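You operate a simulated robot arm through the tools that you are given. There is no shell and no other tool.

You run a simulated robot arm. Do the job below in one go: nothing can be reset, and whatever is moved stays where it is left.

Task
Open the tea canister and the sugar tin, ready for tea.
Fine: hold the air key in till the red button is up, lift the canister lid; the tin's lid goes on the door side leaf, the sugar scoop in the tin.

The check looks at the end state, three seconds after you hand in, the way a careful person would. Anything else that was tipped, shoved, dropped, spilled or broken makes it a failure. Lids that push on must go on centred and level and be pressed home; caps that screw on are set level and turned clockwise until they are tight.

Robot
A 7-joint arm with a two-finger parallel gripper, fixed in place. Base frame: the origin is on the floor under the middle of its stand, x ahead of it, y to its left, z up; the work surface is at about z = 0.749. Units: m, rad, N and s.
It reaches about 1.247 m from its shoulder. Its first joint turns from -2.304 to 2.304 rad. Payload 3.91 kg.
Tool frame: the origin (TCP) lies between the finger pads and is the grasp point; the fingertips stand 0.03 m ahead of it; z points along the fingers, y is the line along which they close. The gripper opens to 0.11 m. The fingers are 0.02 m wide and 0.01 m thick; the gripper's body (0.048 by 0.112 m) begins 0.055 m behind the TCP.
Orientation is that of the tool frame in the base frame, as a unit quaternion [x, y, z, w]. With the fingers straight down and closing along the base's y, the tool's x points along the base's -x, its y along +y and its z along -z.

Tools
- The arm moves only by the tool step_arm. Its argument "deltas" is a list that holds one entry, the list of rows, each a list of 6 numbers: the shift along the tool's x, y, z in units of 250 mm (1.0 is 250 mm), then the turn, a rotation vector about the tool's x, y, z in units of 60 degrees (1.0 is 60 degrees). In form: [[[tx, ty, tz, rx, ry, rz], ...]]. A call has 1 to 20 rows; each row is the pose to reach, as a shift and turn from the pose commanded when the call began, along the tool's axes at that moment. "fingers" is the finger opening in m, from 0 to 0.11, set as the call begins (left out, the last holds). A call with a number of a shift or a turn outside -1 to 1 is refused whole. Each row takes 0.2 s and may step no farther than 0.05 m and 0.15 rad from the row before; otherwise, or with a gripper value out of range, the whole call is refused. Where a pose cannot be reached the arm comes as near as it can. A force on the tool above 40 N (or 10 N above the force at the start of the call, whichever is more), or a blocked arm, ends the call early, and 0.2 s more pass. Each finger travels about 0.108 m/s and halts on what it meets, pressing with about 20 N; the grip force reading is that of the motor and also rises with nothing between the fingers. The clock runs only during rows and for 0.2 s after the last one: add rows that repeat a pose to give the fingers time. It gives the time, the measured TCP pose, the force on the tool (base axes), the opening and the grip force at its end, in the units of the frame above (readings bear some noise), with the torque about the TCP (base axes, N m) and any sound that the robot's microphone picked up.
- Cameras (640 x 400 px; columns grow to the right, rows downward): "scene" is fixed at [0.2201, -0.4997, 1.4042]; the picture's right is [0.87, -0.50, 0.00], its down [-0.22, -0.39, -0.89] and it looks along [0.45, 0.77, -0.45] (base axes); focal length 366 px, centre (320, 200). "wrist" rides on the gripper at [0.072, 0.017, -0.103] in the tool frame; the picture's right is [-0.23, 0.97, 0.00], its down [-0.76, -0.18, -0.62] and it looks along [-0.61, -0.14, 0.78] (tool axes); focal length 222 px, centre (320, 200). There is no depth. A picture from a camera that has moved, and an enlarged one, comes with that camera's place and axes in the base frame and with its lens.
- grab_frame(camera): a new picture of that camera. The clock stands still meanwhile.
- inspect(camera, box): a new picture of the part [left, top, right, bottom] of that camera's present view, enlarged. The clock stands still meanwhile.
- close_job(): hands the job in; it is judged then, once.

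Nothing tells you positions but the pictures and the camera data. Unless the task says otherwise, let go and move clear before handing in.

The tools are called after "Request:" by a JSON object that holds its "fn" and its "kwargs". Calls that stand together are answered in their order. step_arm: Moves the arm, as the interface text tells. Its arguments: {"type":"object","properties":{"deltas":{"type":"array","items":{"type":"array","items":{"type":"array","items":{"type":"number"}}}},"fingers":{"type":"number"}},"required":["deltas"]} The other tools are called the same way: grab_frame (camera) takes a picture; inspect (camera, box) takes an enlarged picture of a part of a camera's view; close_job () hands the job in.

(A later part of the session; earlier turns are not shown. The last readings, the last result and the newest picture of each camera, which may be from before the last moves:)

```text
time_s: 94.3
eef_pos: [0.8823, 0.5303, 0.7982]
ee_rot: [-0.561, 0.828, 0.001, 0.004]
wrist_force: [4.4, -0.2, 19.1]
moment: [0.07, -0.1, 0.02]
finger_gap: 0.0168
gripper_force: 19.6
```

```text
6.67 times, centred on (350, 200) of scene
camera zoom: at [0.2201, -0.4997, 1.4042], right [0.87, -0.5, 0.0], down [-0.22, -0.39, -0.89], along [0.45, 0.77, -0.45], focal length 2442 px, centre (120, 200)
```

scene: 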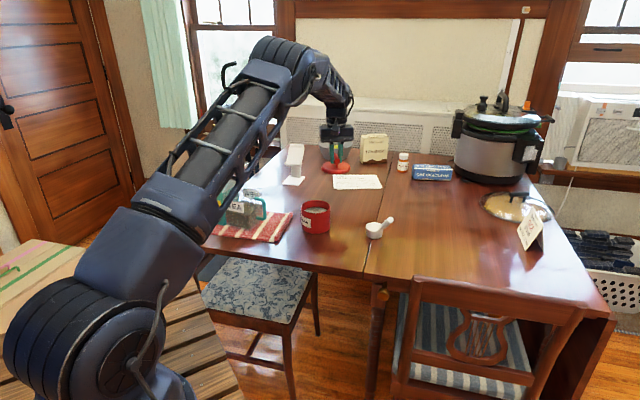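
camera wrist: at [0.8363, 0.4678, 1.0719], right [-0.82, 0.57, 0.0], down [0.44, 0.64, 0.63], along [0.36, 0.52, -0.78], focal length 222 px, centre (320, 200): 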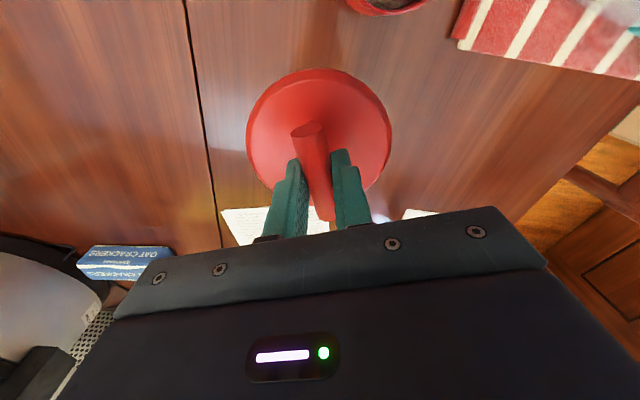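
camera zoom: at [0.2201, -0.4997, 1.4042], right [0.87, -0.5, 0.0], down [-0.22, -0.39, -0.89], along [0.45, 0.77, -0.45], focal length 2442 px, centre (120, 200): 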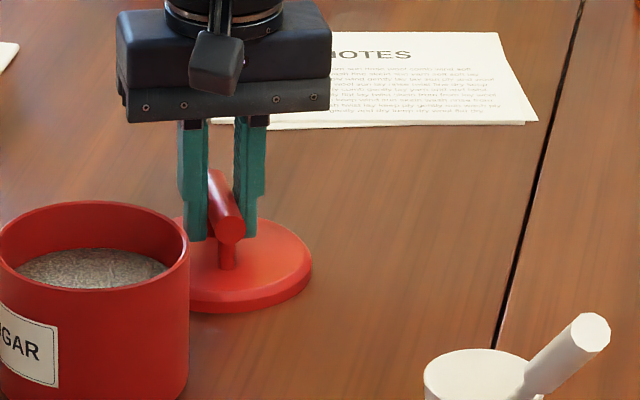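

The lid is on the table. I'll ease off the push, release it, and lift straight up.

Request:
{"fn": "step_arm", "kwargs": {"deltas": [[[0, 0, -0.008, 0, 0, 0], [0, 0, -0.008, 0, 0, 0]]]}}

Request:
{"fn": "step_arm", "kwargs": {"deltas": [[[0, 0, 0, 0, 0, 0], [0, 0, 0, 0, 0, 0], [0, 0, 0, 0, 0, 0]]], "fingers": 0.06}}

Request:
{"fn": "step_arm", "kwargs": {"deltas": [[[0, 0, -0.1, 0, 0, 0], [0, 0, -0.25, 0, 0, 0], [0, 0, -0.42, 0, 0, 0], [0, 0, -0.6, 0, 0, 0], [0, 0, -0.78, 0, 0, 0], [0, 0, -0.9, 0, 0, 0]]]}}

Request:
{"fn": "grab_frame", "kwargs": {"camera": "wrist"}}

Request:
{"fn": "inspect", "kwargs": {"camera": "scene", "box": [290, 160, 410, 250]}}

```text
time_s: 95.0
eef_pos: [0.8813, 0.5307, 0.7988]
ee_rot: [-0.561, 0.828, 0.001, 0.002]
wrist_force: [0.4, 1.0, 2.3]
moment: [0.2, -0.09, 0.01]
finger_gap: 0.0167
gripper_force: 19.8
```

```text
time_s: 95.8
eef_pos: [0.8821, 0.5301, 0.7992]
ee_rot: [-0.561, 0.828, 0.001, 0.004]
wrist_force: [-0.1, 0.1, -0.9]
moment: [-0.01, 0.03, 0.0]
finger_gap: 0.0599
gripper_force: 0.1
```

```text
time_s: 97.2
eef_pos: [0.88, 0.5276, 1.0225]
ee_rot: [-0.562, 0.827, 0.001, 0.004]
wrist_force: [0.5, 0.4, -0.8]
moment: [0.0, 0.02, -0.06]
finger_gap: 0.0601
gripper_force: 0.0
```

```text
taken
camera wrist: at [0.8352, 0.4673, 1.1255], right [-0.82, 0.57, 0.0], down [0.44, 0.64, 0.63], along [0.36, 0.52, -0.78], focal length 222 px, centre (320, 200)
```

wrist: 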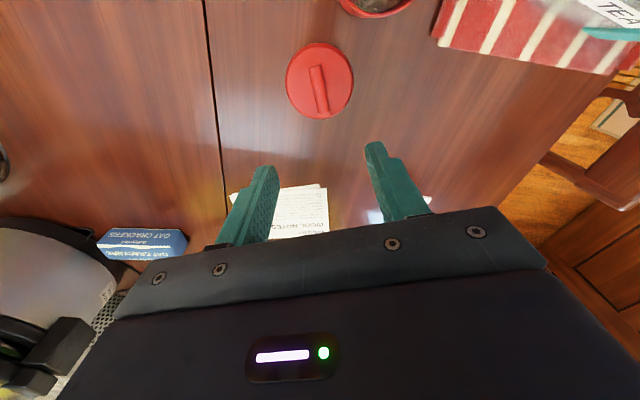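

```text
4.44 times, centred on (350, 205) of scene
camera zoom: at [0.2201, -0.4997, 1.4042], right [0.87, -0.5, 0.0], down [-0.22, -0.39, -0.89], along [0.45, 0.77, -0.45], focal length 1628 px, centre (187, 178)
```

zoom: 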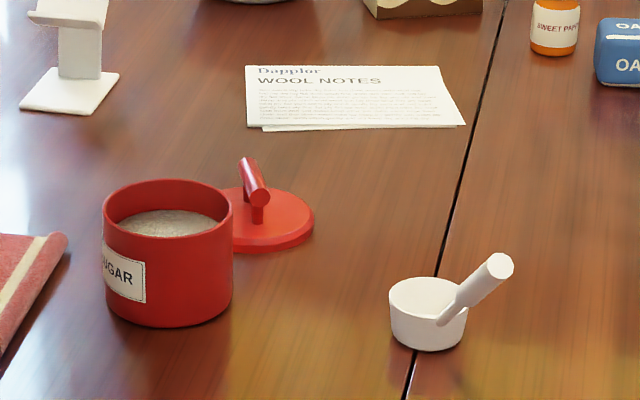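

The tin lid sits flat on the door-side leaf. Now the scoop, which stands on its cup with a slanted handle. I'll move above it to measure.

Request:
{"fn": "step_arm", "kwargs": {"deltas": [[[0.16, -0.0533, -0.0167, 0, 0, 0], [0.32, -0.1067, -0.0333, 0, 0, 0], [0.48, -0.16, -0.05, 0, 0, 0], [0.64, -0.2133, -0.0667, 0, 0, 0], [0.8, -0.2667, -0.0833, 0, 0, 0], [0.96, -0.32, -0.1, 0, 0, 0], [0.96, -0.32, -0.1, 0, 0, 0]]]}}

Request:
{"fn": "grab_frame", "kwargs": {"camera": "wrist"}}

Request:
{"fn": "inspect", "kwargs": {"camera": "wrist", "box": [220, 20, 420, 170]}}

Request:
{"fn": "inspect", "kwargs": {"camera": "scene", "box": [350, 200, 410, 250]}}

```text
time_s: 98.8
eef_pos: [0.8651, 0.2741, 1.0481]
ee_rot: [-0.561, 0.828, 0.001, 0.004]
wrist_force: [0.0, -0.3, 1.2]
moment: [-0.02, 0.0, 0.03]
finger_gap: 0.0596
gripper_force: 0.1
```

```text
taken
camera wrist: at [0.8209, 0.2133, 1.1512], right [-0.82, 0.57, 0.0], down [0.44, 0.64, 0.63], along [0.36, 0.52, -0.78], focal length 222 px, centre (320, 200)
```

wrist: 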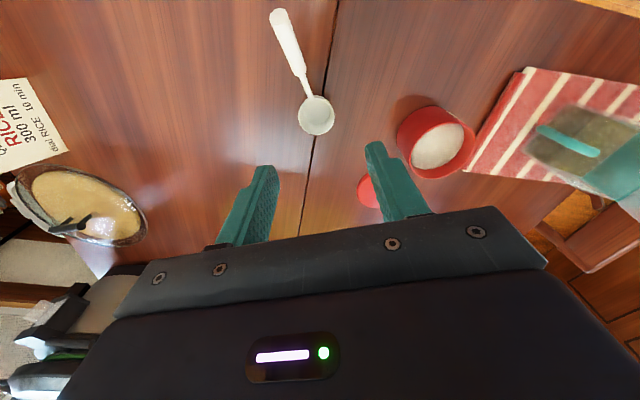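

```text
2.67 times, centred on (320, 95) of wrist
camera zoom: at [0.8209, 0.2133, 1.1512], right [-0.82, 0.57, 0.0], down [0.44, 0.64, 0.63], along [0.36, 0.52, -0.78], focal length 592 px, centre (320, 480)
```

zoom: 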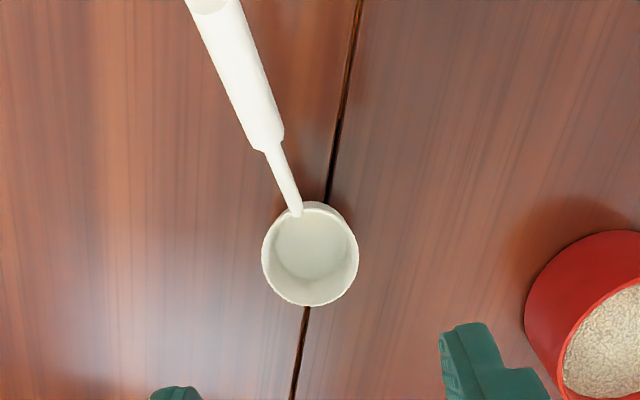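

```text
8.00 times, centred on (380, 225) of scene
camera zoom: at [0.2201, -0.4997, 1.4042], right [0.87, -0.5, 0.0], down [-0.22, -0.39, -0.89], along [0.45, 0.77, -0.45], focal length 2930 px, centre (-160, 0)
```

zoom: 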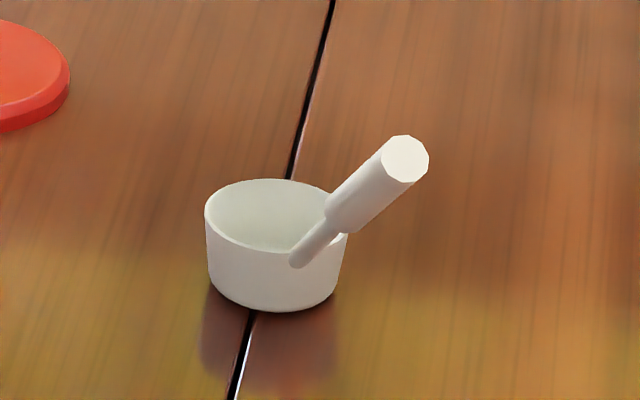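

The scoop's cup is at about (0.893, 0.308), and its handle rises at 45° toward (0.848, 0.185). I'll line up over the handle's lower grip section and descend partway to check.

Request:
{"fn": "step_arm", "kwargs": {"deltas": [[[0.049, -0.023, 0.1, 0, 0, 0], [0.098, -0.046, 0.2, 0, 0, 0], [0.148, -0.069, 0.34, 0, 0, 0], [0.148, -0.069, 0.48, 0, 0, 0], [0.148, -0.069, 0.48, 0, 0, 0]]], "fingers": 0.06}}

Request:
{"fn": "grab_frame", "kwargs": {"camera": "wrist"}}

Request:
{"fn": "inspect", "kwargs": {"camera": "wrist", "box": [220, 60, 420, 210]}}

Request:
{"fn": "inspect", "kwargs": {"camera": "scene", "box": [320, 150, 430, 250]}}

```text
time_s: 100.0
eef_pos: [0.8666, 0.235, 0.9267]
ee_rot: [-0.561, 0.828, 0.0, 0.004]
wrist_force: [-0.3, -0.2, 0.0]
moment: [0.0, 0.02, -0.02]
finger_gap: 0.0598
gripper_force: 0.0
```

```text
taken
camera wrist: at [0.8233, 0.1738, 1.0296], right [-0.82, 0.57, 0.0], down [0.44, 0.64, 0.63], along [0.36, 0.52, -0.78], focal length 222 px, centre (320, 200)
```

wrist: 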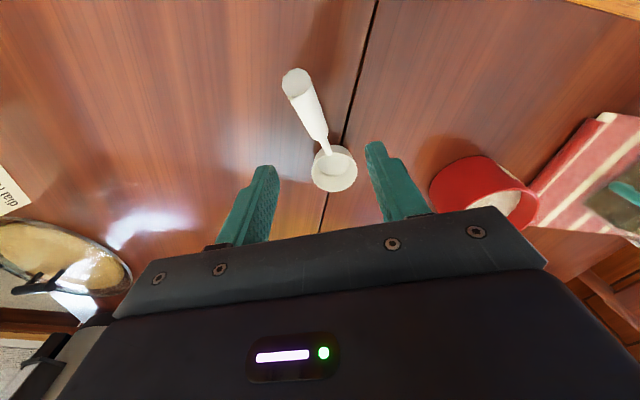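

```text
2.67 times, centred on (320, 135) of wrist
camera zoom: at [0.8233, 0.1738, 1.0296], right [-0.82, 0.57, 0.0], down [0.44, 0.64, 0.63], along [0.36, 0.52, -0.78], focal length 592 px, centre (320, 373)
```

zoom: 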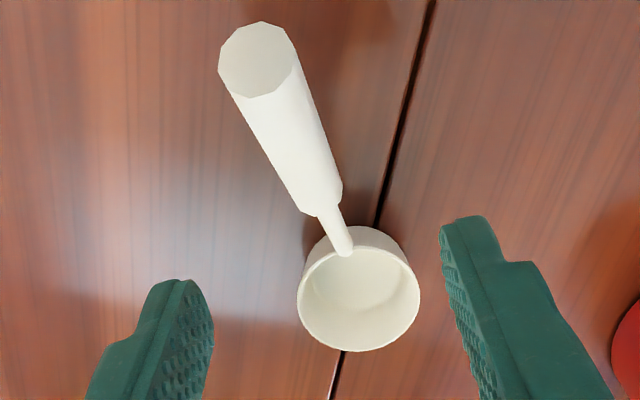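

```text
4.00 times, centred on (375, 200) of scene
camera zoom: at [0.2201, -0.4997, 1.4042], right [0.87, -0.5, 0.0], down [-0.22, -0.39, -0.89], along [0.45, 0.77, -0.45], focal length 1465 px, centre (100, 200)
```

zoom: 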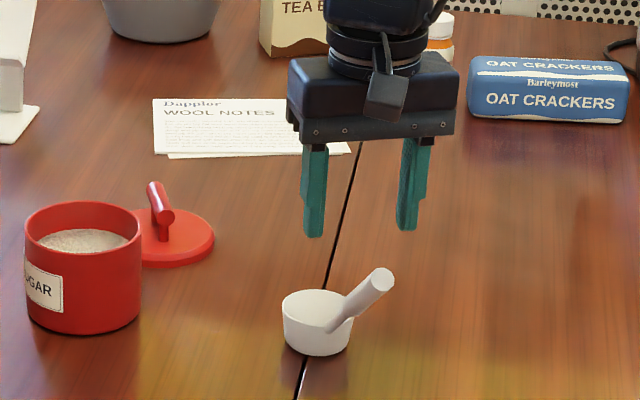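

The handle is centred between the fingers. I'll descend onto it and close.

Request:
{"fn": "step_arm", "kwargs": {"deltas": [[[0, -0.004, 0.1, 0, 0, -0.017], [0, -0.004, 0.2, 0, 0, -0.034], [0, -0.004, 0.3, 0, 0, -0.034], [0, -0.004, 0.378, 0, 0, -0.034], [0, -0.004, 0.378, 0, 0, -0.034]]]}}

Request:
{"fn": "inspect", "kwargs": {"camera": "wrist", "box": [220, 60, 420, 210]}}

Request:
{"fn": "inspect", "kwargs": {"camera": "scene", "box": [340, 170, 420, 250]}}

```text
time_s: 101.2
eef_pos: [0.8704, 0.2381, 0.8319]
ee_rot: [-0.576, 0.818, 0.0, 0.003]
wrist_force: [0.4, 0.6, 0.5]
moment: [-0.03, -0.02, 0.01]
finger_gap: 0.0599
gripper_force: 0.1
```

```text
2.67 times, centred on (320, 135) of wrist
camera zoom: at [0.828, 0.1749, 0.9353], right [-0.84, 0.54, 0.0], down [0.42, 0.65, 0.63], along [0.34, 0.53, -0.78], focal length 592 px, centre (320, 373)
```

zoom: 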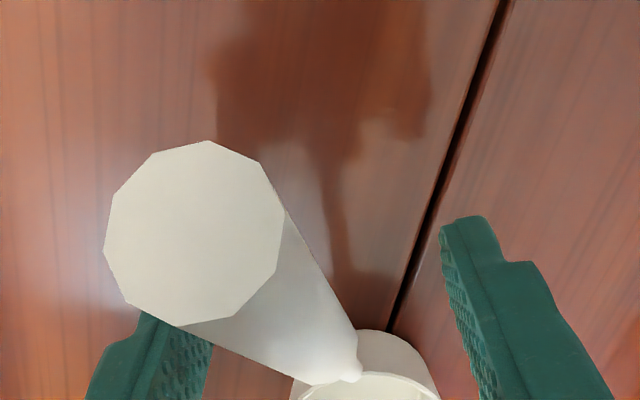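

```text
5.00 times, centred on (380, 210) of scene
camera zoom: at [0.2201, -0.4997, 1.4042], right [0.87, -0.5, 0.0], down [-0.22, -0.39, -0.89], along [0.45, 0.77, -0.45], focal length 1831 px, centre (20, 150)
```

zoom: 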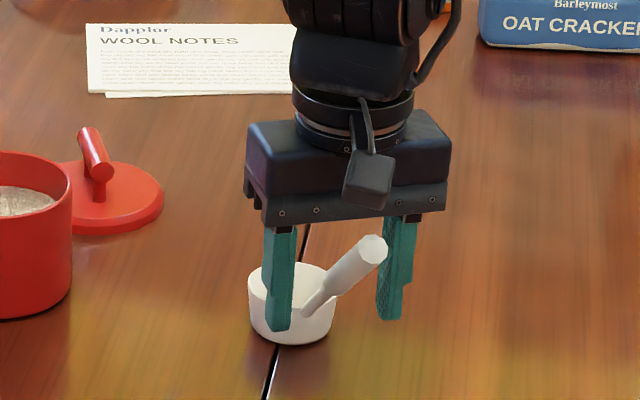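

The handle lies between the pads. I'll close on it now.

Request:
{"fn": "step_arm", "kwargs": {"deltas": [[[0, 0.004, 0, 0, 0, 0], [0, 0.004, 0, 0, 0, 0], [0, 0.004, 0, 0, 0, 0], [0, 0.004, 0, 0, 0, 0]]], "fingers": 0.0}}

Request:
{"fn": "inspect", "kwargs": {"camera": "scene", "box": [340, 170, 420, 250]}}

Request:
{"fn": "inspect", "kwargs": {"camera": "wrist", "box": [220, 60, 420, 210]}}

```text
time_s: 102.2
eef_pos: [0.8685, 0.2371, 0.833]
ee_rot: [-0.575, 0.818, 0.0, 0.004]
wrist_force: [1.1, 0.1, 0.3]
moment: [0.02, -0.02, -0.04]
finger_gap: 0.0171
gripper_force: 19.5
```

```text
5.00 times, centred on (380, 210) of scene
camera zoom: at [0.2201, -0.4997, 1.4042], right [0.87, -0.5, 0.0], down [-0.22, -0.39, -0.89], along [0.45, 0.77, -0.45], focal length 1831 px, centre (20, 150)
```

zoom: 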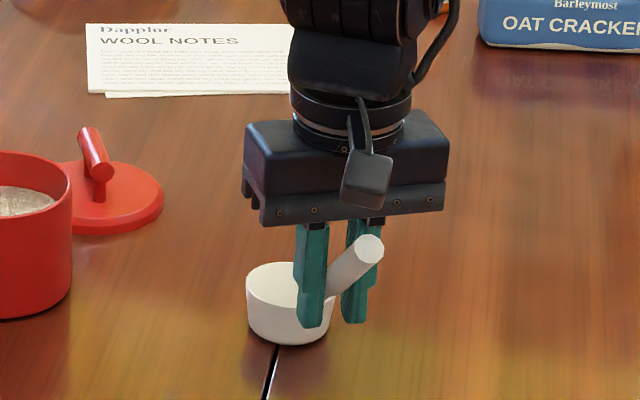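

```text
2.67 times, centred on (320, 135) of wrist
camera zoom: at [0.8266, 0.1751, 0.9356], right [-0.84, 0.54, 0.0], down [0.42, 0.65, 0.63], along [0.34, 0.53, -0.78], focal length 592 px, centre (320, 373)
```

zoom: 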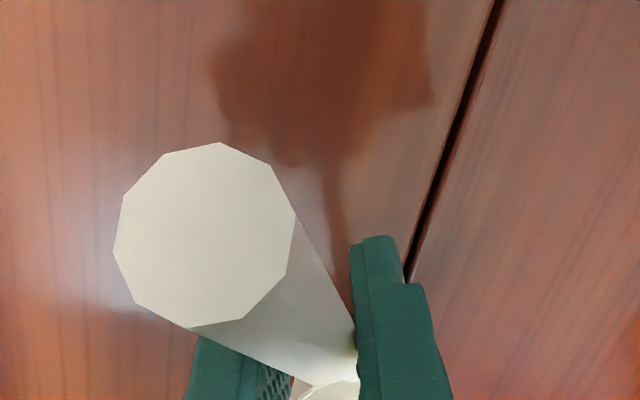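

I have the handle with a gap of 17 mm. I'll lift a little and check the scoop stays level.

Request:
{"fn": "step_arm", "kwargs": {"deltas": [[[0, 0, -0.04, 0, 0, 0], [0, 0, -0.1, 0, 0, 0], [0, 0, -0.16, 0, 0, 0], [0, 0, -0.16, 0, 0, 0]]]}}

Request:
{"fn": "inspect", "kwargs": {"camera": "scene", "box": [340, 170, 420, 250]}}

```text
time_s: 103.2
eef_pos: [0.8687, 0.237, 0.8726]
ee_rot: [-0.576, 0.817, 0.0, 0.004]
wrist_force: [-0.1, 0.0, -0.5]
moment: [-0.06, 0.04, 0.02]
finger_gap: 0.017
gripper_force: 19.2
```

```text
5.00 times, centred on (380, 210) of scene
camera zoom: at [0.2201, -0.4997, 1.4042], right [0.87, -0.5, 0.0], down [-0.22, -0.39, -0.89], along [0.45, 0.77, -0.45], focal length 1831 px, centre (20, 150)
```

zoom: 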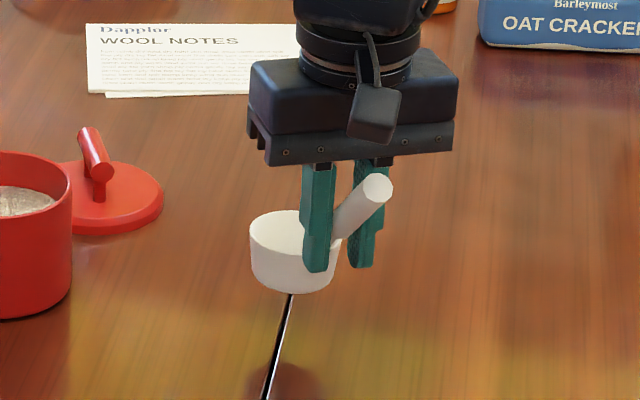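

The scoop hangs level. I'll raise it well above everything and carry it toward the tin, stopping short to measure the opening.

Request:
{"fn": "step_arm", "kwargs": {"deltas": [[[0, 0, -0.15, 0, 0, 0], [0, 0, -0.33, 0, 0, 0], [0, 0, -0.51, 0, 0, 0], [-0.06, 0.12, -0.51, 0, 0, 0], [-0.12, 0.26, -0.51, 0, 0, 0], [-0.19, 0.4, -0.51, 0, 0, 0], [-0.25, 0.53, -0.51, 0, 0, 0], [-0.31, 0.64, -0.51, 0, 0, 0], [-0.359, 0.733, -0.51, 0, 0, 0], [-0.359, 0.733, -0.51, 0, 0, 0]]]}}

Request:
{"fn": "grab_frame", "kwargs": {"camera": "wrist"}}

Request:
{"fn": "inspect", "kwargs": {"camera": "wrist", "box": [220, 60, 420, 210]}}

Request:
{"fn": "inspect", "kwargs": {"camera": "scene", "box": [260, 140, 380, 240]}}

```text
time_s: 105.3
eef_pos: [0.7239, 0.382, 1.0003]
ee_rot: [-0.576, 0.817, 0.001, 0.005]
wrist_force: [0.1, 0.1, -1.7]
moment: [-0.02, 0.05, 0.0]
finger_gap: 0.0172
gripper_force: 20.1
```

```text
taken
camera wrist: at [0.6828, 0.3201, 1.1028], right [-0.84, 0.54, 0.0], down [0.42, 0.65, 0.63], along [0.34, 0.53, -0.78], focal length 222 px, centre (320, 200)
```

wrist: 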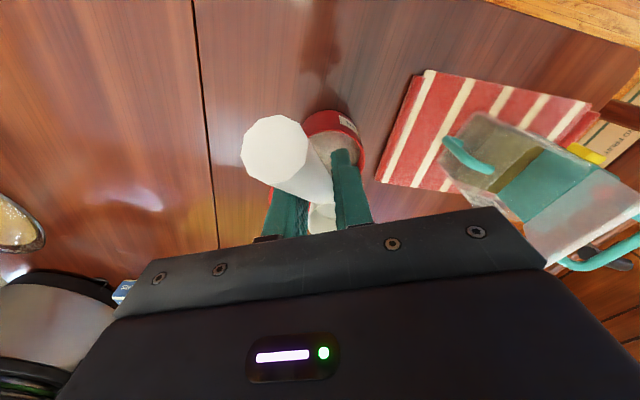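

```text
2.67 times, centred on (320, 135) of wrist
camera zoom: at [0.6828, 0.3201, 1.1028], right [-0.84, 0.54, 0.0], down [0.42, 0.65, 0.63], along [0.34, 0.53, -0.78], focal length 592 px, centre (320, 373)
```

zoom: 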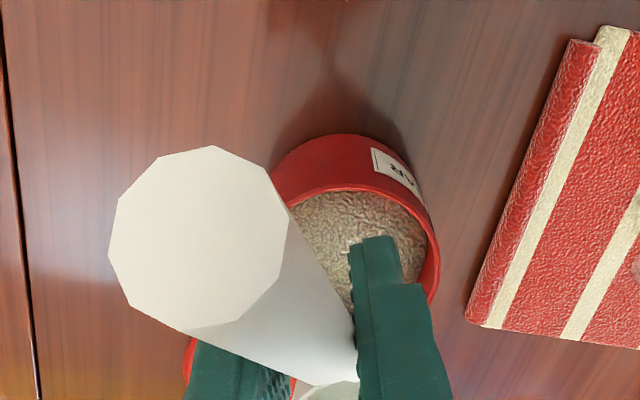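

```text
4.00 times, centred on (320, 190) of scene
camera zoom: at [0.2201, -0.4997, 1.4042], right [0.87, -0.5, 0.0], down [-0.22, -0.39, -0.89], along [0.45, 0.77, -0.45], focal length 1465 px, centre (320, 240)
```

zoom: 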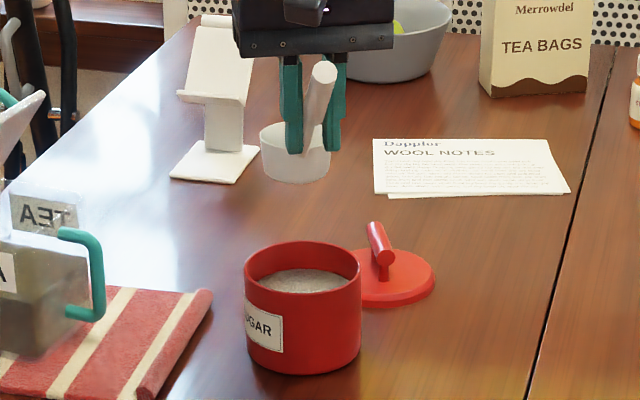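

The cup is almost over the tin, with both cameras agreeing on an offset of about 8 mm. I'll correct that and lower to just above the rim.

Request:
{"fn": "step_arm", "kwargs": {"deltas": [[[0.015, -0.008, 0, 0, 0, 0], [0.029, -0.0164, 0.06, 0, 0, 0], [0.029, -0.0164, 0.15, 0, 0, 0], [0.029, -0.0164, 0.24, 0, 0, 0], [0.029, -0.0164, 0.26, 0, 0, 0], [0.029, -0.0164, 0.26, 0, 0, 0]]]}}

Request:
{"fn": "inspect", "kwargs": {"camera": "scene", "box": [280, 170, 360, 240]}}

Request:
{"fn": "inspect", "kwargs": {"camera": "wrist", "box": [220, 60, 420, 210]}}

```text
time_s: 106.8
eef_pos: [0.7264, 0.374, 0.9345]
ee_rot: [-0.576, 0.818, 0.0, 0.004]
wrist_force: [0.4, 0.0, -0.8]
moment: [-0.03, 0.07, -0.03]
finger_gap: 0.0169
gripper_force: 20.1
```

```text
5.71 times, centred on (320, 205) of scene
camera zoom: at [0.2201, -0.4997, 1.4042], right [0.87, -0.5, 0.0], down [-0.22, -0.39, -0.89], along [0.45, 0.77, -0.45], focal length 2093 px, centre (320, 171)
```

zoom: 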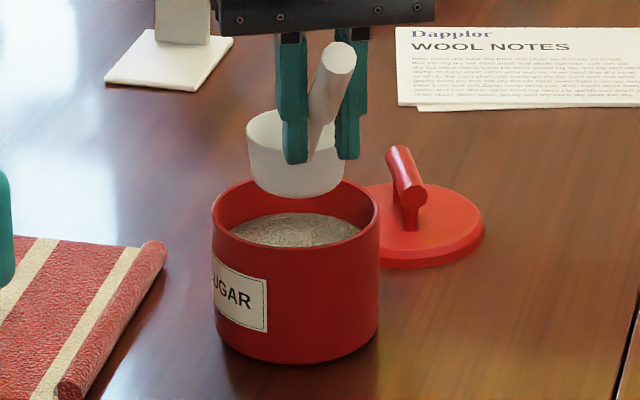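

```text
2.67 times, centred on (320, 135) of wrist
camera zoom: at [0.6853, 0.3122, 1.0381], right [-0.84, 0.54, 0.0], down [0.42, 0.65, 0.63], along [0.34, 0.53, -0.78], focal length 592 px, centre (320, 373)
```

zoom: 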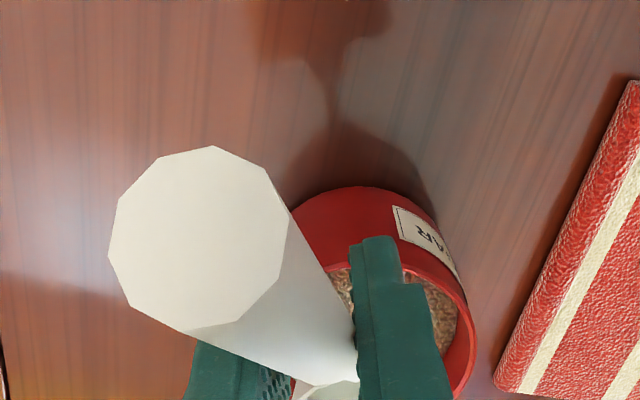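

The cup is centred over the opening within about 3 mm. I'll lower it into the tin slowly until it rests on the sugar.

Request:
{"fn": "step_arm", "kwargs": {"deltas": [[[0, 0.0, 0.02, 0, 0, 0], [0, 0.0, 0.04, 0, 0, 0], [0, 0.0, 0.06, 0, 0, 0], [0, 0.0, 0.08, 0, 0, 0], [0, 0.0, 0.08, 0, 0, 0]]]}}

Request:
{"fn": "inspect", "kwargs": {"camera": "scene", "box": [280, 170, 360, 240]}}

```text
time_s: 108.0
eef_pos: [0.7273, 0.374, 0.9145]
ee_rot: [-0.576, 0.817, 0.001, 0.004]
wrist_force: [-0.5, 0.0, -0.5]
moment: [-0.07, 0.03, -0.05]
finger_gap: 0.0172
gripper_force: 20.3
```

```text
5.71 times, centred on (320, 205) of scene
camera zoom: at [0.2201, -0.4997, 1.4042], right [0.87, -0.5, 0.0], down [-0.22, -0.39, -0.89], along [0.45, 0.77, -0.45], focal length 2093 px, centre (320, 171)
```

zoom: 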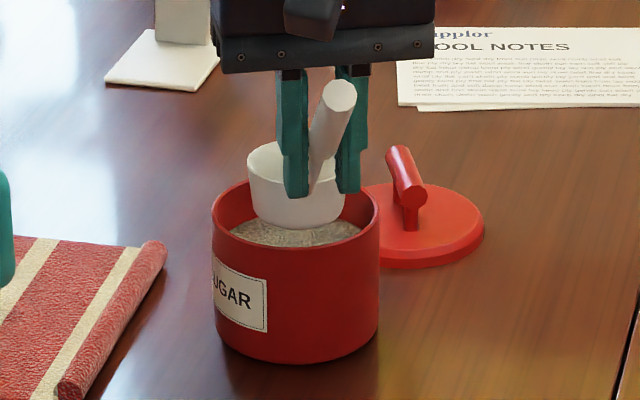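

Request:
{"fn": "step_arm", "kwargs": {"deltas": [[[0, 0.0, 0.01, 0, 0, 0], [0, 0.0, 0.02, 0, 0, 0], [0, 0.0, 0.03, 0, 0, 0], [0, 0.0, 0.03, 0, 0, 0]]]}}

Request:
{"fn": "inspect", "kwargs": {"camera": "scene", "box": [280, 170, 360, 240]}}

```text
time_s: 109.0
eef_pos: [0.7273, 0.3734, 0.9067]
ee_rot: [-0.576, 0.818, 0.001, 0.004]
wrist_force: [-0.4, -0.2, -0.5]
moment: [-0.04, 0.01, -0.02]
finger_gap: 0.0166
gripper_force: 19.9
```

```text
5.71 times, centred on (320, 205) of scene
camera zoom: at [0.2201, -0.4997, 1.4042], right [0.87, -0.5, 0.0], down [-0.22, -0.39, -0.89], along [0.45, 0.77, -0.45], focal length 2093 px, centre (320, 171)
```

zoom: 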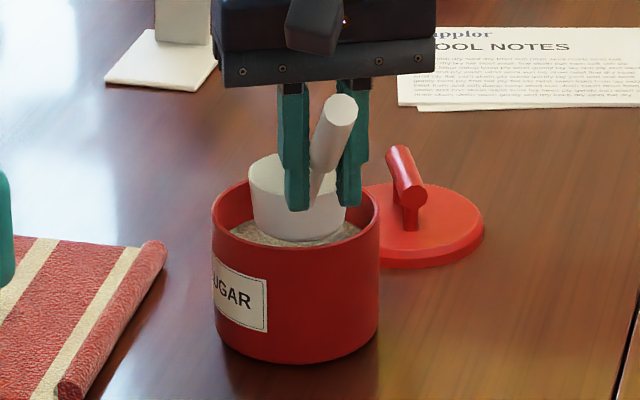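

Request:
{"fn": "step_arm", "kwargs": {"deltas": [[[0, 0.0, 0.01, 0, 0, 0], [0, 0.0, 0.02, 0, 0, 0], [0, 0.0, 0.02, 0, 0, 0]]]}}

Request:
{"fn": "step_arm", "kwargs": {"deltas": [[[0, 0.0, 0.008, 0, 0, 0], [0, 0.0, 0.016, 0, 0, 0], [0, 0.0, 0.016, 0, 0, 0]]]}}

Request:
{"fn": "inspect", "kwargs": {"camera": "scene", "box": [280, 170, 360, 240]}}

```text
time_s: 109.8
eef_pos: [0.7267, 0.3751, 0.9027]
ee_rot: [-0.575, 0.818, 0.0, 0.004]
wrist_force: [0.1, 0.2, -0.5]
moment: [-0.07, 0.05, 0.05]
finger_gap: 0.017
gripper_force: 20.0
```

```text
time_s: 110.5
eef_pos: [0.7267, 0.3748, 0.8982]
ee_rot: [-0.576, 0.818, 0.001, 0.003]
wrist_force: [0.3, -0.5, -0.9]
moment: [-0.02, 0.05, 0.01]
finger_gap: 0.017
gripper_force: 19.4
```

```text
5.71 times, centred on (320, 205) of scene
camera zoom: at [0.2201, -0.4997, 1.4042], right [0.87, -0.5, 0.0], down [-0.22, -0.39, -0.89], along [0.45, 0.77, -0.45], focal length 2093 px, centre (320, 171)
```

zoom: 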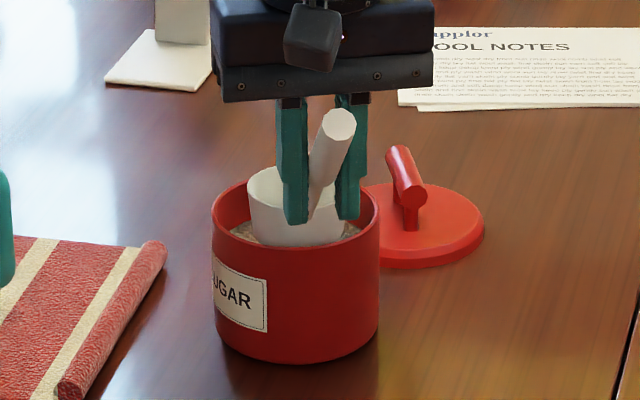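

Request:
{"fn": "step_arm", "kwargs": {"deltas": [[[0, 0.0, 0.008, 0, 0, 0], [0, 0.0, 0.016, 0, 0, 0], [0, 0.0, 0.016, 0, 0, 0]]]}}

Request:
{"fn": "step_arm", "kwargs": {"deltas": [[[0, 0.0, 0.008, 0, 0, 0], [0, 0.0, 0.016, 0, 0, 0], [0, 0.0, 0.016, 0, 0, 0]]]}}

Request:
{"fn": "inspect", "kwargs": {"camera": "scene", "box": [280, 170, 360, 240]}}

Request:
{"fn": "inspect", "kwargs": {"camera": "wrist", "box": [220, 60, 420, 210]}}

```text
time_s: 111.3
eef_pos: [0.7267, 0.3753, 0.8952]
ee_rot: [-0.575, 0.818, 0.001, 0.004]
wrist_force: [-0.3, -1.4, -1.3]
moment: [-0.05, 0.01, 0.0]
finger_gap: 0.0171
gripper_force: 19.8
```

```text
time_s: 112.2
eef_pos: [0.7273, 0.3755, 0.891]
ee_rot: [-0.575, 0.818, 0.0, 0.004]
wrist_force: [-0.9, -0.1, -0.7]
moment: [-0.08, 0.03, 0.01]
finger_gap: 0.017
gripper_force: 20.0
```

```text
5.71 times, centred on (320, 205) of scene
camera zoom: at [0.2201, -0.4997, 1.4042], right [0.87, -0.5, 0.0], down [-0.22, -0.39, -0.89], along [0.45, 0.77, -0.45], focal length 2093 px, centre (320, 171)
```

zoom: 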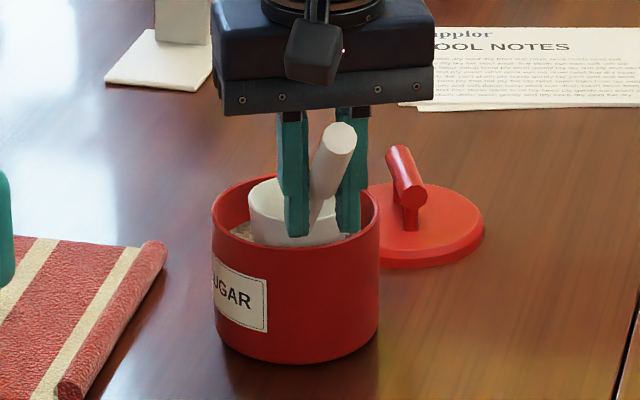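

```text
2.67 times, centred on (320, 135) of wrist
camera zoom: at [0.6859, 0.3122, 0.9935], right [-0.84, 0.54, 0.0], down [0.42, 0.65, 0.63], along [0.34, 0.53, -0.78], focal length 592 px, centre (320, 373)
```

zoom: 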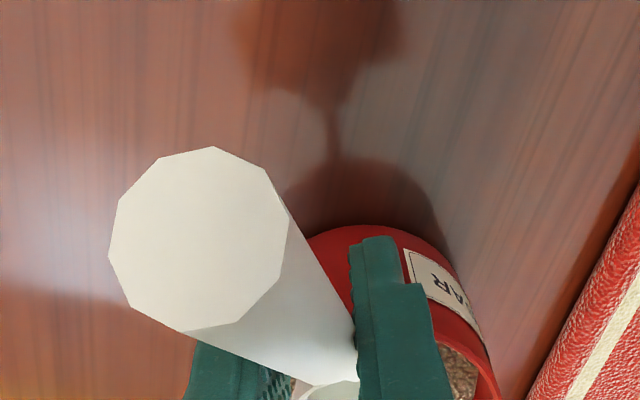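

Request:
{"fn": "step_arm", "kwargs": {"deltas": [[[0, 0.0, 0.008, 0, 0, 0], [0, 0.0, 0.016, 0, 0, 0], [0, 0.0, 0.016, 0, 0, 0]]]}}

Request:
{"fn": "step_arm", "kwargs": {"deltas": [[[0, 0.0, 0.008, 0, 0, 0], [0, 0.0, 0.016, 0, 0, 0], [0, 0.0, 0.016, 0, 0, 0]]]}}

Request:
{"fn": "inspect", "kwargs": {"camera": "scene", "box": [280, 170, 360, 240]}}

```text
time_s: 113.0
eef_pos: [0.7266, 0.3745, 0.8864]
ee_rot: [-0.576, 0.818, 0.001, 0.004]
wrist_force: [-0.7, 0.3, -1.1]
moment: [-0.06, 0.02, 0.01]
finger_gap: 0.0168
gripper_force: 19.9
```

```text
time_s: 113.8
eef_pos: [0.7272, 0.3756, 0.8836]
ee_rot: [-0.576, 0.818, 0.002, 0.005]
wrist_force: [-0.9, -0.8, -0.9]
moment: [-0.06, 0.02, 0.0]
finger_gap: 0.0172
gripper_force: 19.5
```

```text
5.71 times, centred on (320, 205) of scene
camera zoom: at [0.2201, -0.4997, 1.4042], right [0.87, -0.5, 0.0], down [-0.22, -0.39, -0.89], along [0.45, 0.77, -0.45], focal length 2093 px, centre (320, 171)
```

zoom: 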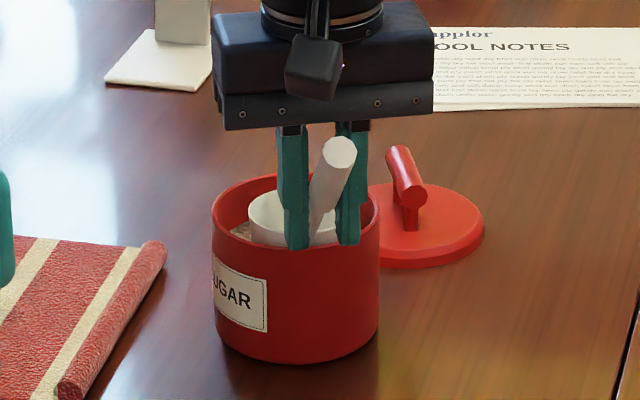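

Request:
{"fn": "step_arm", "kwargs": {"deltas": [[[0, 0.0, 0.008, 0, 0, 0], [0, 0.0, 0.016, 0, 0, 0], [0, 0.0, 0.016, 0, 0, 0]]]}}

Request:
{"fn": "step_arm", "kwargs": {"deltas": [[[0, 0.0, 0.006, 0, 0, 0], [0, 0.0, 0.012, 0, 0, 0], [0, 0.0, 0.012, 0, 0, 0]]]}}

Request:
{"fn": "inspect", "kwargs": {"camera": "scene", "box": [280, 170, 360, 240]}}

```text
time_s: 114.5
eef_pos: [0.7267, 0.3753, 0.879]
ee_rot: [-0.575, 0.818, 0.0, 0.005]
wrist_force: [-0.6, 4.0, 6.1]
moment: [0.46, -0.1, 0.05]
finger_gap: 0.0172
gripper_force: 20.0
```

```text
time_s: 115.3
eef_pos: [0.7279, 0.3755, 0.8762]
ee_rot: [-0.576, 0.818, 0.001, 0.004]
wrist_force: [-0.5, 3.8, 3.7]
moment: [0.31, -0.04, 0.04]
finger_gap: 0.0168
gripper_force: 19.4
```

```text
5.71 times, centred on (320, 205) of scene
camera zoom: at [0.2201, -0.4997, 1.4042], right [0.87, -0.5, 0.0], down [-0.22, -0.39, -0.89], along [0.45, 0.77, -0.45], focal length 2093 px, centre (320, 171)
```

zoom: 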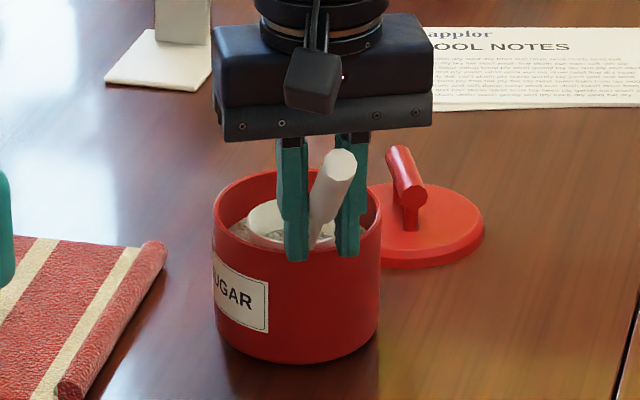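

The handle has touched the near rim before the cup reached the sugar, and the tin barely moved. I'll raise 8 mm, shift the cup about 1 cm toward the far side of the opening, and lower again.

Request:
{"fn": "step_arm", "kwargs": {"deltas": [[[0, 0.0, -0.016, 0, 0, 0], [0, 0.0, -0.036, 0, 0, 0], [-0.02, 0.0, -0.036, 0, 0, 0], [-0.04, 0.0, -0.036, 0, 0, 0], [-0.04, 0.0, -0.036, 0, 0, 0]]]}}

Request:
{"fn": "inspect", "kwargs": {"camera": "scene", "box": [280, 170, 360, 240]}}

Request:
{"fn": "inspect", "kwargs": {"camera": "wrist", "box": [220, 60, 420, 210]}}

```text
time_s: 116.5
eef_pos: [0.7308, 0.3843, 0.8861]
ee_rot: [-0.576, 0.817, 0.0, 0.004]
wrist_force: [0.9, 0.2, -1.2]
moment: [-0.04, 0.0, 0.0]
finger_gap: 0.0168
gripper_force: 19.5
```

```text
5.71 times, centred on (320, 205) of scene
camera zoom: at [0.2201, -0.4997, 1.4042], right [0.87, -0.5, 0.0], down [-0.22, -0.39, -0.89], along [0.45, 0.77, -0.45], focal length 2093 px, centre (320, 171)
```

zoom: 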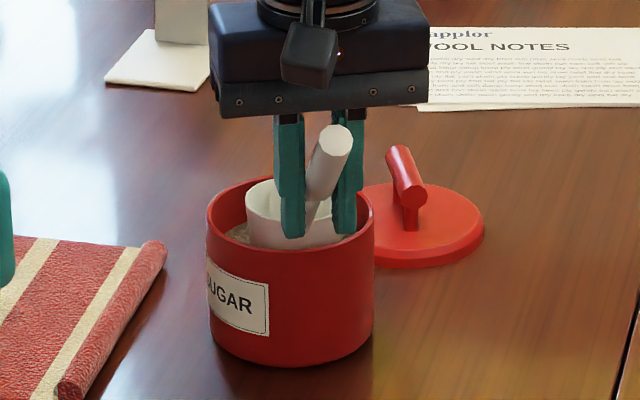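

```text
2.67 times, centred on (320, 135) of wrist
camera zoom: at [0.689, 0.3216, 0.9876], right [-0.84, 0.54, 0.0], down [0.42, 0.65, 0.63], along [0.34, 0.53, -0.78], focal length 592 px, centre (320, 373)
```

zoom: 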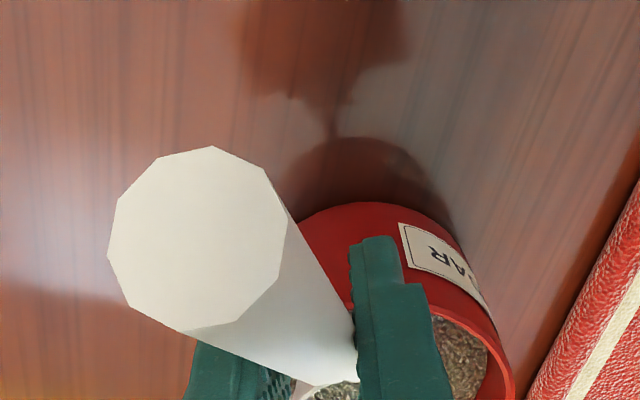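

The tin shifted a few millimetres when the handle pressed its rim. I'll re-centre the cup within the opening before lowering again.

Request:
{"fn": "step_arm", "kwargs": {"deltas": [[[0.004, 0.012, -0.01, 0, 0, 0], [0.009, 0.022, -0.01, 0, 0, 0], [0.009, 0.022, -0.01, 0, 0, 0]]]}}

Request:
{"fn": "inspect", "kwargs": {"camera": "scene", "box": [290, 185, 350, 235]}}

Request:
{"fn": "inspect", "kwargs": {"camera": "wrist", "box": [280, 120, 420, 220]}}

```text
time_s: 117.3
eef_pos: [0.7246, 0.3844, 0.8865]
ee_rot: [-0.576, 0.818, 0.002, 0.005]
wrist_force: [-0.7, -0.1, -1.2]
moment: [-0.05, 0.05, 0.0]
finger_gap: 0.0171
gripper_force: 19.7
```

```text
8.00 times, centred on (320, 210) of scene
camera zoom: at [0.2201, -0.4997, 1.4042], right [0.87, -0.5, 0.0], down [-0.22, -0.39, -0.89], along [0.45, 0.77, -0.45], focal length 2930 px, centre (320, 120)
```

zoom: 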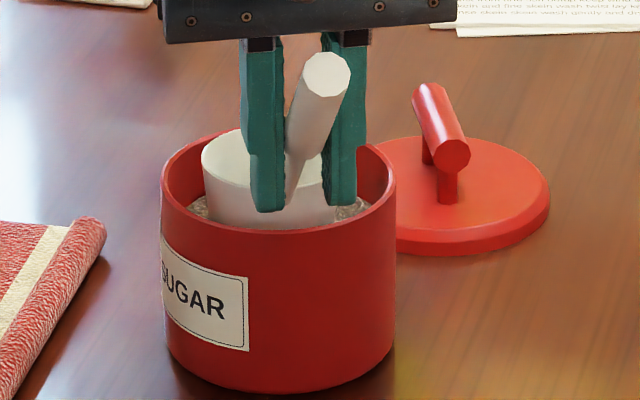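

```text
4.00 times, centred on (350, 170) of wrist
camera zoom: at [0.6825, 0.3219, 0.9899], right [-0.84, 0.54, 0.0], down [0.42, 0.65, 0.63], along [0.34, 0.53, -0.78], focal length 888 px, centre (200, 320)
```

zoom: 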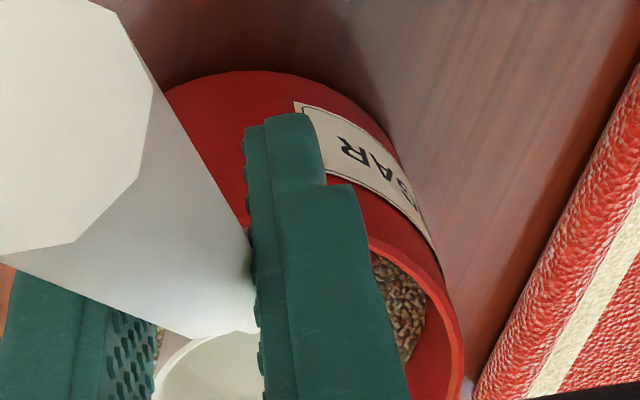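

Request:
{"fn": "step_arm", "kwargs": {"deltas": [[[0, -0.008, 0.01, 0, 0, 0], [0, -0.008, 0.02, 0, 0, 0], [0, -0.008, 0.03, 0, 0, 0], [0, -0.008, 0.03, 0, 0, 0]]]}}

Request:
{"fn": "step_arm", "kwargs": {"deltas": [[[0, 0, 0.008, 0, 0, 0], [0, 0, 0.016, 0, 0, 0], [0, 0, 0.016, 0, 0, 0]]]}}

Request:
{"fn": "inspect", "kwargs": {"camera": "scene", "box": [290, 185, 350, 235]}}

```text
time_s: 118.3
eef_pos: [0.7269, 0.3837, 0.8793]
ee_rot: [-0.576, 0.818, 0.001, 0.004]
wrist_force: [0.2, -0.4, -0.8]
moment: [-0.04, 0.02, 0.01]
finger_gap: 0.017
gripper_force: 19.7
```

```text
time_s: 119.2
eef_pos: [0.7261, 0.3833, 0.8754]
ee_rot: [-0.576, 0.817, 0.0, 0.005]
wrist_force: [0.0, 0.1, -0.7]
moment: [-0.03, 0.0, 0.0]
finger_gap: 0.017
gripper_force: 19.5
```

```text
8.00 times, centred on (320, 210) of scene
camera zoom: at [0.2201, -0.4997, 1.4042], right [0.87, -0.5, 0.0], down [-0.22, -0.39, -0.89], along [0.45, 0.77, -0.45], focal length 2930 px, centre (320, 120)
```

zoom: 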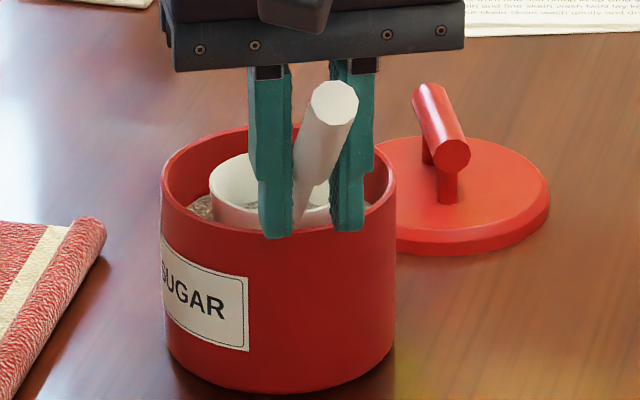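

Request:
{"fn": "step_arm", "kwargs": {"deltas": [[[0, 0, 0.006, 0, 0, 0], [0, 0, 0.012, 0, 0, 0], [0, 0, 0.012, 0, 0, 0]]]}}

Request:
{"fn": "step_arm", "kwargs": {"deltas": [[[0, 0, 0.006, 0, 0, 0], [0, 0, 0.012, 0, 0, 0], [0, 0, 0.012, 0, 0, 0]]]}}

Request:
{"fn": "inspect", "kwargs": {"camera": "scene", "box": [290, 185, 350, 235]}}

```text
time_s: 120.0
eef_pos: [0.727, 0.3831, 0.8719]
ee_rot: [-0.576, 0.817, 0.0, 0.003]
wrist_force: [0.0, -1.0, -1.3]
moment: [-0.03, 0.03, 0.0]
finger_gap: 0.0167
gripper_force: 19.3
```

```text
time_s: 120.8
eef_pos: [0.7282, 0.3829, 0.87]
ee_rot: [-0.576, 0.818, 0.0, 0.004]
wrist_force: [-0.7, -0.1, -0.4]
moment: [-0.03, -0.01, 0.01]
finger_gap: 0.0169
gripper_force: 20.1
```

```text
8.00 times, centred on (320, 210) of scene
camera zoom: at [0.2201, -0.4997, 1.4042], right [0.87, -0.5, 0.0], down [-0.22, -0.39, -0.89], along [0.45, 0.77, -0.45], focal length 2930 px, centre (320, 120)
```

zoom: 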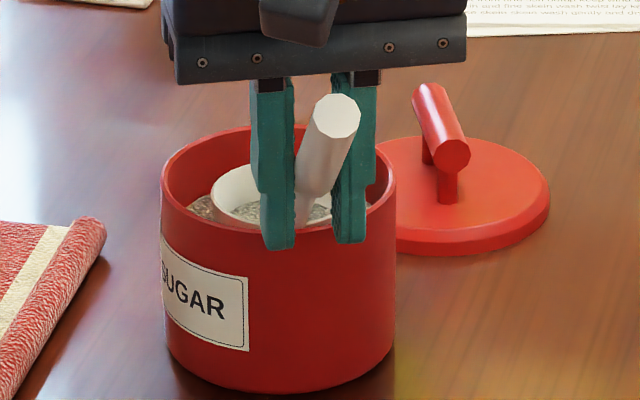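

Request:
{"fn": "step_arm", "kwargs": {"deltas": [[[0, 0, 0.006, 0, 0, 0], [0, 0, 0.012, 0, 0, 0], [0, 0, 0.012, 0, 0, 0]]]}}

Request:
{"fn": "step_arm", "kwargs": {"deltas": [[[0, 0, 0.006, 0, 0, 0], [0, 0, 0.012, 0, 0, 0], [0, 0, 0.012, 0, 0, 0]]]}}

Request:
{"fn": "inspect", "kwargs": {"camera": "scene", "box": [290, 185, 350, 235]}}

Request:
{"fn": "inspect", "kwargs": {"camera": "wrist", "box": [260, 100, 420, 220]}}

```text
time_s: 121.5
eef_pos: [0.7264, 0.3821, 0.8655]
ee_rot: [-0.575, 0.818, 0.001, 0.004]
wrist_force: [2.4, 2.2, 2.5]
moment: [0.23, -0.13, -0.06]
finger_gap: 0.017
gripper_force: 19.7
```

```text
time_s: 122.3
eef_pos: [0.7267, 0.3851, 0.8636]
ee_rot: [-0.575, 0.818, 0.0, 0.005]
wrist_force: [2.7, 2.6, 4.6]
moment: [0.16, -0.1, -0.07]
finger_gap: 0.017
gripper_force: 20.0
```

```text
8.00 times, centred on (320, 210) of scene
camera zoom: at [0.2201, -0.4997, 1.4042], right [0.87, -0.5, 0.0], down [-0.22, -0.39, -0.89], along [0.45, 0.77, -0.45], focal length 2930 px, centre (320, 120)
```

zoom: 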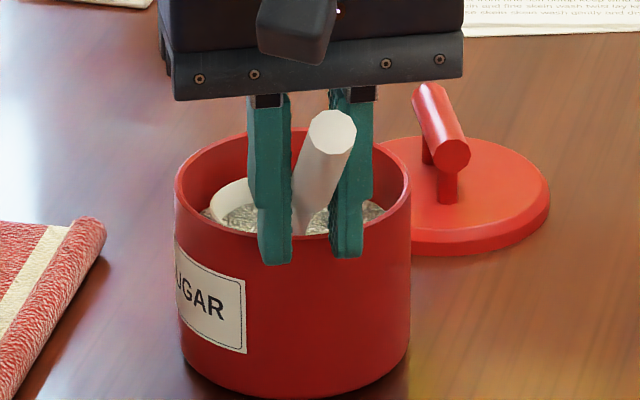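

```text
3.33 times, centred on (340, 160) of wrist
camera zoom: at [0.685, 0.3208, 0.9661], right [-0.84, 0.54, 0.0], down [0.42, 0.65, 0.63], along [0.34, 0.53, -0.78], focal length 740 px, centre (253, 333)
```

zoom: 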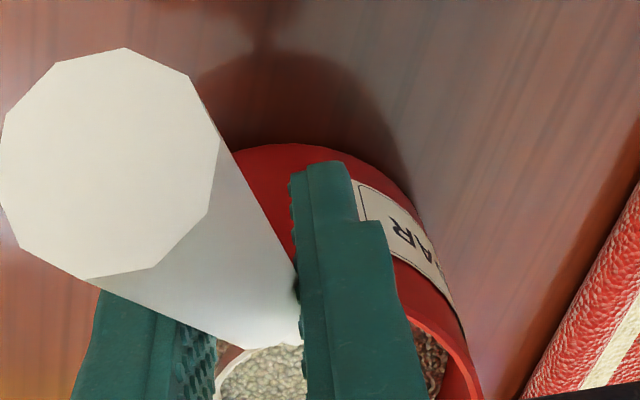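

The stem is resting on the rim with the cup down in the sugar, and the tin is back at its original spot. I'll ease up a millimetre and release gently.

Request:
{"fn": "step_arm", "kwargs": {"deltas": [[[0, 0, -0.005, 0, 0, 0], [0, 0, -0.005, 0, 0, 0]]]}}

Request:
{"fn": "step_arm", "kwargs": {"deltas": [[[0, 0, 0, 0, 0, 0], [0, 0, 0, 0, 0, 0], [0, 0, 0, 0, 0, 0]]], "fingers": 0.03}}

Request:
{"fn": "inspect", "kwargs": {"camera": "scene", "box": [290, 185, 350, 235]}}

Request:
{"fn": "inspect", "kwargs": {"camera": "wrist", "box": [260, 100, 420, 220]}}

```text
time_s: 123.0
eef_pos: [0.7271, 0.3848, 0.8642]
ee_rot: [-0.575, 0.818, 0.001, 0.004]
wrist_force: [-0.1, -0.7, -0.4]
moment: [-0.04, 0.02, -0.01]
finger_gap: 0.017
gripper_force: 19.8
```

```text
time_s: 123.8
eef_pos: [0.7271, 0.3834, 0.8649]
ee_rot: [-0.575, 0.818, 0.0, 0.004]
wrist_force: [0.3, -0.4, 0.1]
moment: [-0.02, -0.02, 0.04]
finger_gap: 0.03
gripper_force: 0.0
```

```text
8.00 times, centred on (320, 210) of scene
camera zoom: at [0.2201, -0.4997, 1.4042], right [0.87, -0.5, 0.0], down [-0.22, -0.39, -0.89], along [0.45, 0.77, -0.45], focal length 2930 px, centre (320, 120)
```

zoom: 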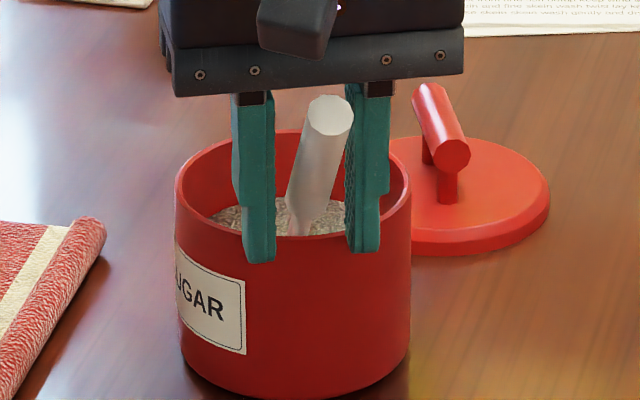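

```text
3.33 times, centred on (340, 160) of wrist
camera zoom: at [0.6852, 0.3207, 0.9677], right [-0.84, 0.54, 0.0], down [0.42, 0.65, 0.63], along [0.34, 0.53, -0.78], focal length 740 px, centre (253, 333)
```

zoom: 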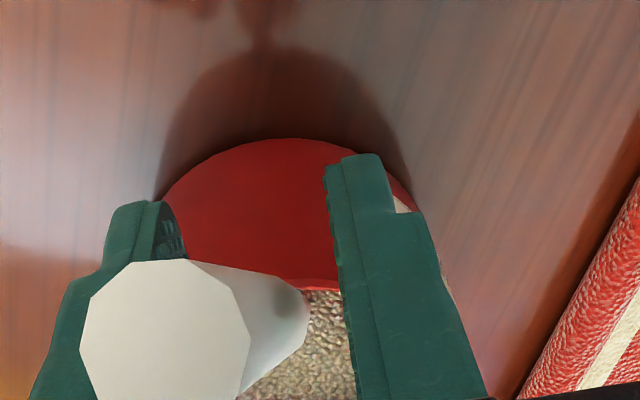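

The scoop has settled with its cup in the sugar and its handle leaning up out of the tin. I'll open wider and check that the handle isn't leaning on a finger.

Request:
{"fn": "step_arm", "kwargs": {"deltas": [[[0, 0, 0, 0, 0, 0], [0, 0, 0, 0, 0, 0], [0, 0, 0, 0, 0, 0], [0, 0, 0, 0, 0, 0]]], "fingers": 0.07}}

Request:
{"fn": "inspect", "kwargs": {"camera": "scene", "box": [290, 185, 350, 235]}}

Request:
{"fn": "inspect", "kwargs": {"camera": "wrist", "box": [230, 80, 430, 220]}}

```text
time_s: 124.8
eef_pos: [0.7266, 0.3838, 0.8645]
ee_rot: [-0.576, 0.817, 0.001, 0.004]
wrist_force: [-0.6, 0.5, -0.5]
moment: [0.01, -0.03, 0.0]
finger_gap: 0.0702
gripper_force: 0.0
```

```text
8.00 times, centred on (320, 210) of scene
camera zoom: at [0.2201, -0.4997, 1.4042], right [0.87, -0.5, 0.0], down [-0.22, -0.39, -0.89], along [0.45, 0.77, -0.45], focal length 2930 px, centre (320, 120)
```

zoom: 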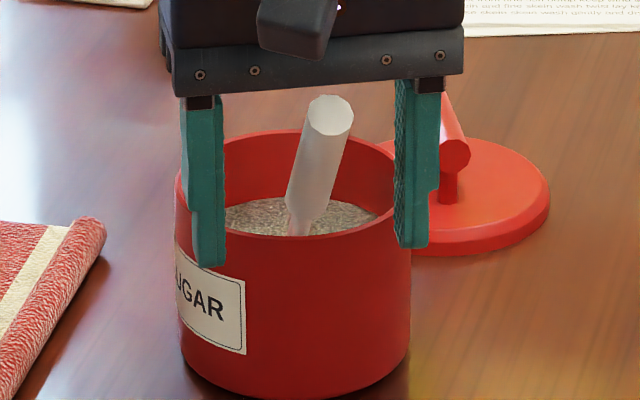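

```text
2.86 times, centred on (330, 150) of wrist
camera zoom: at [0.6852, 0.3207, 0.9677], right [-0.84, 0.54, 0.0], down [0.42, 0.65, 0.63], along [0.34, 0.53, -0.78], focal length 635 px, centre (291, 343)
```

zoom: 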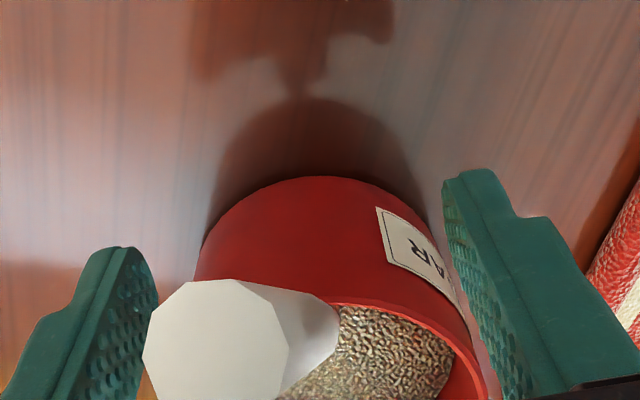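

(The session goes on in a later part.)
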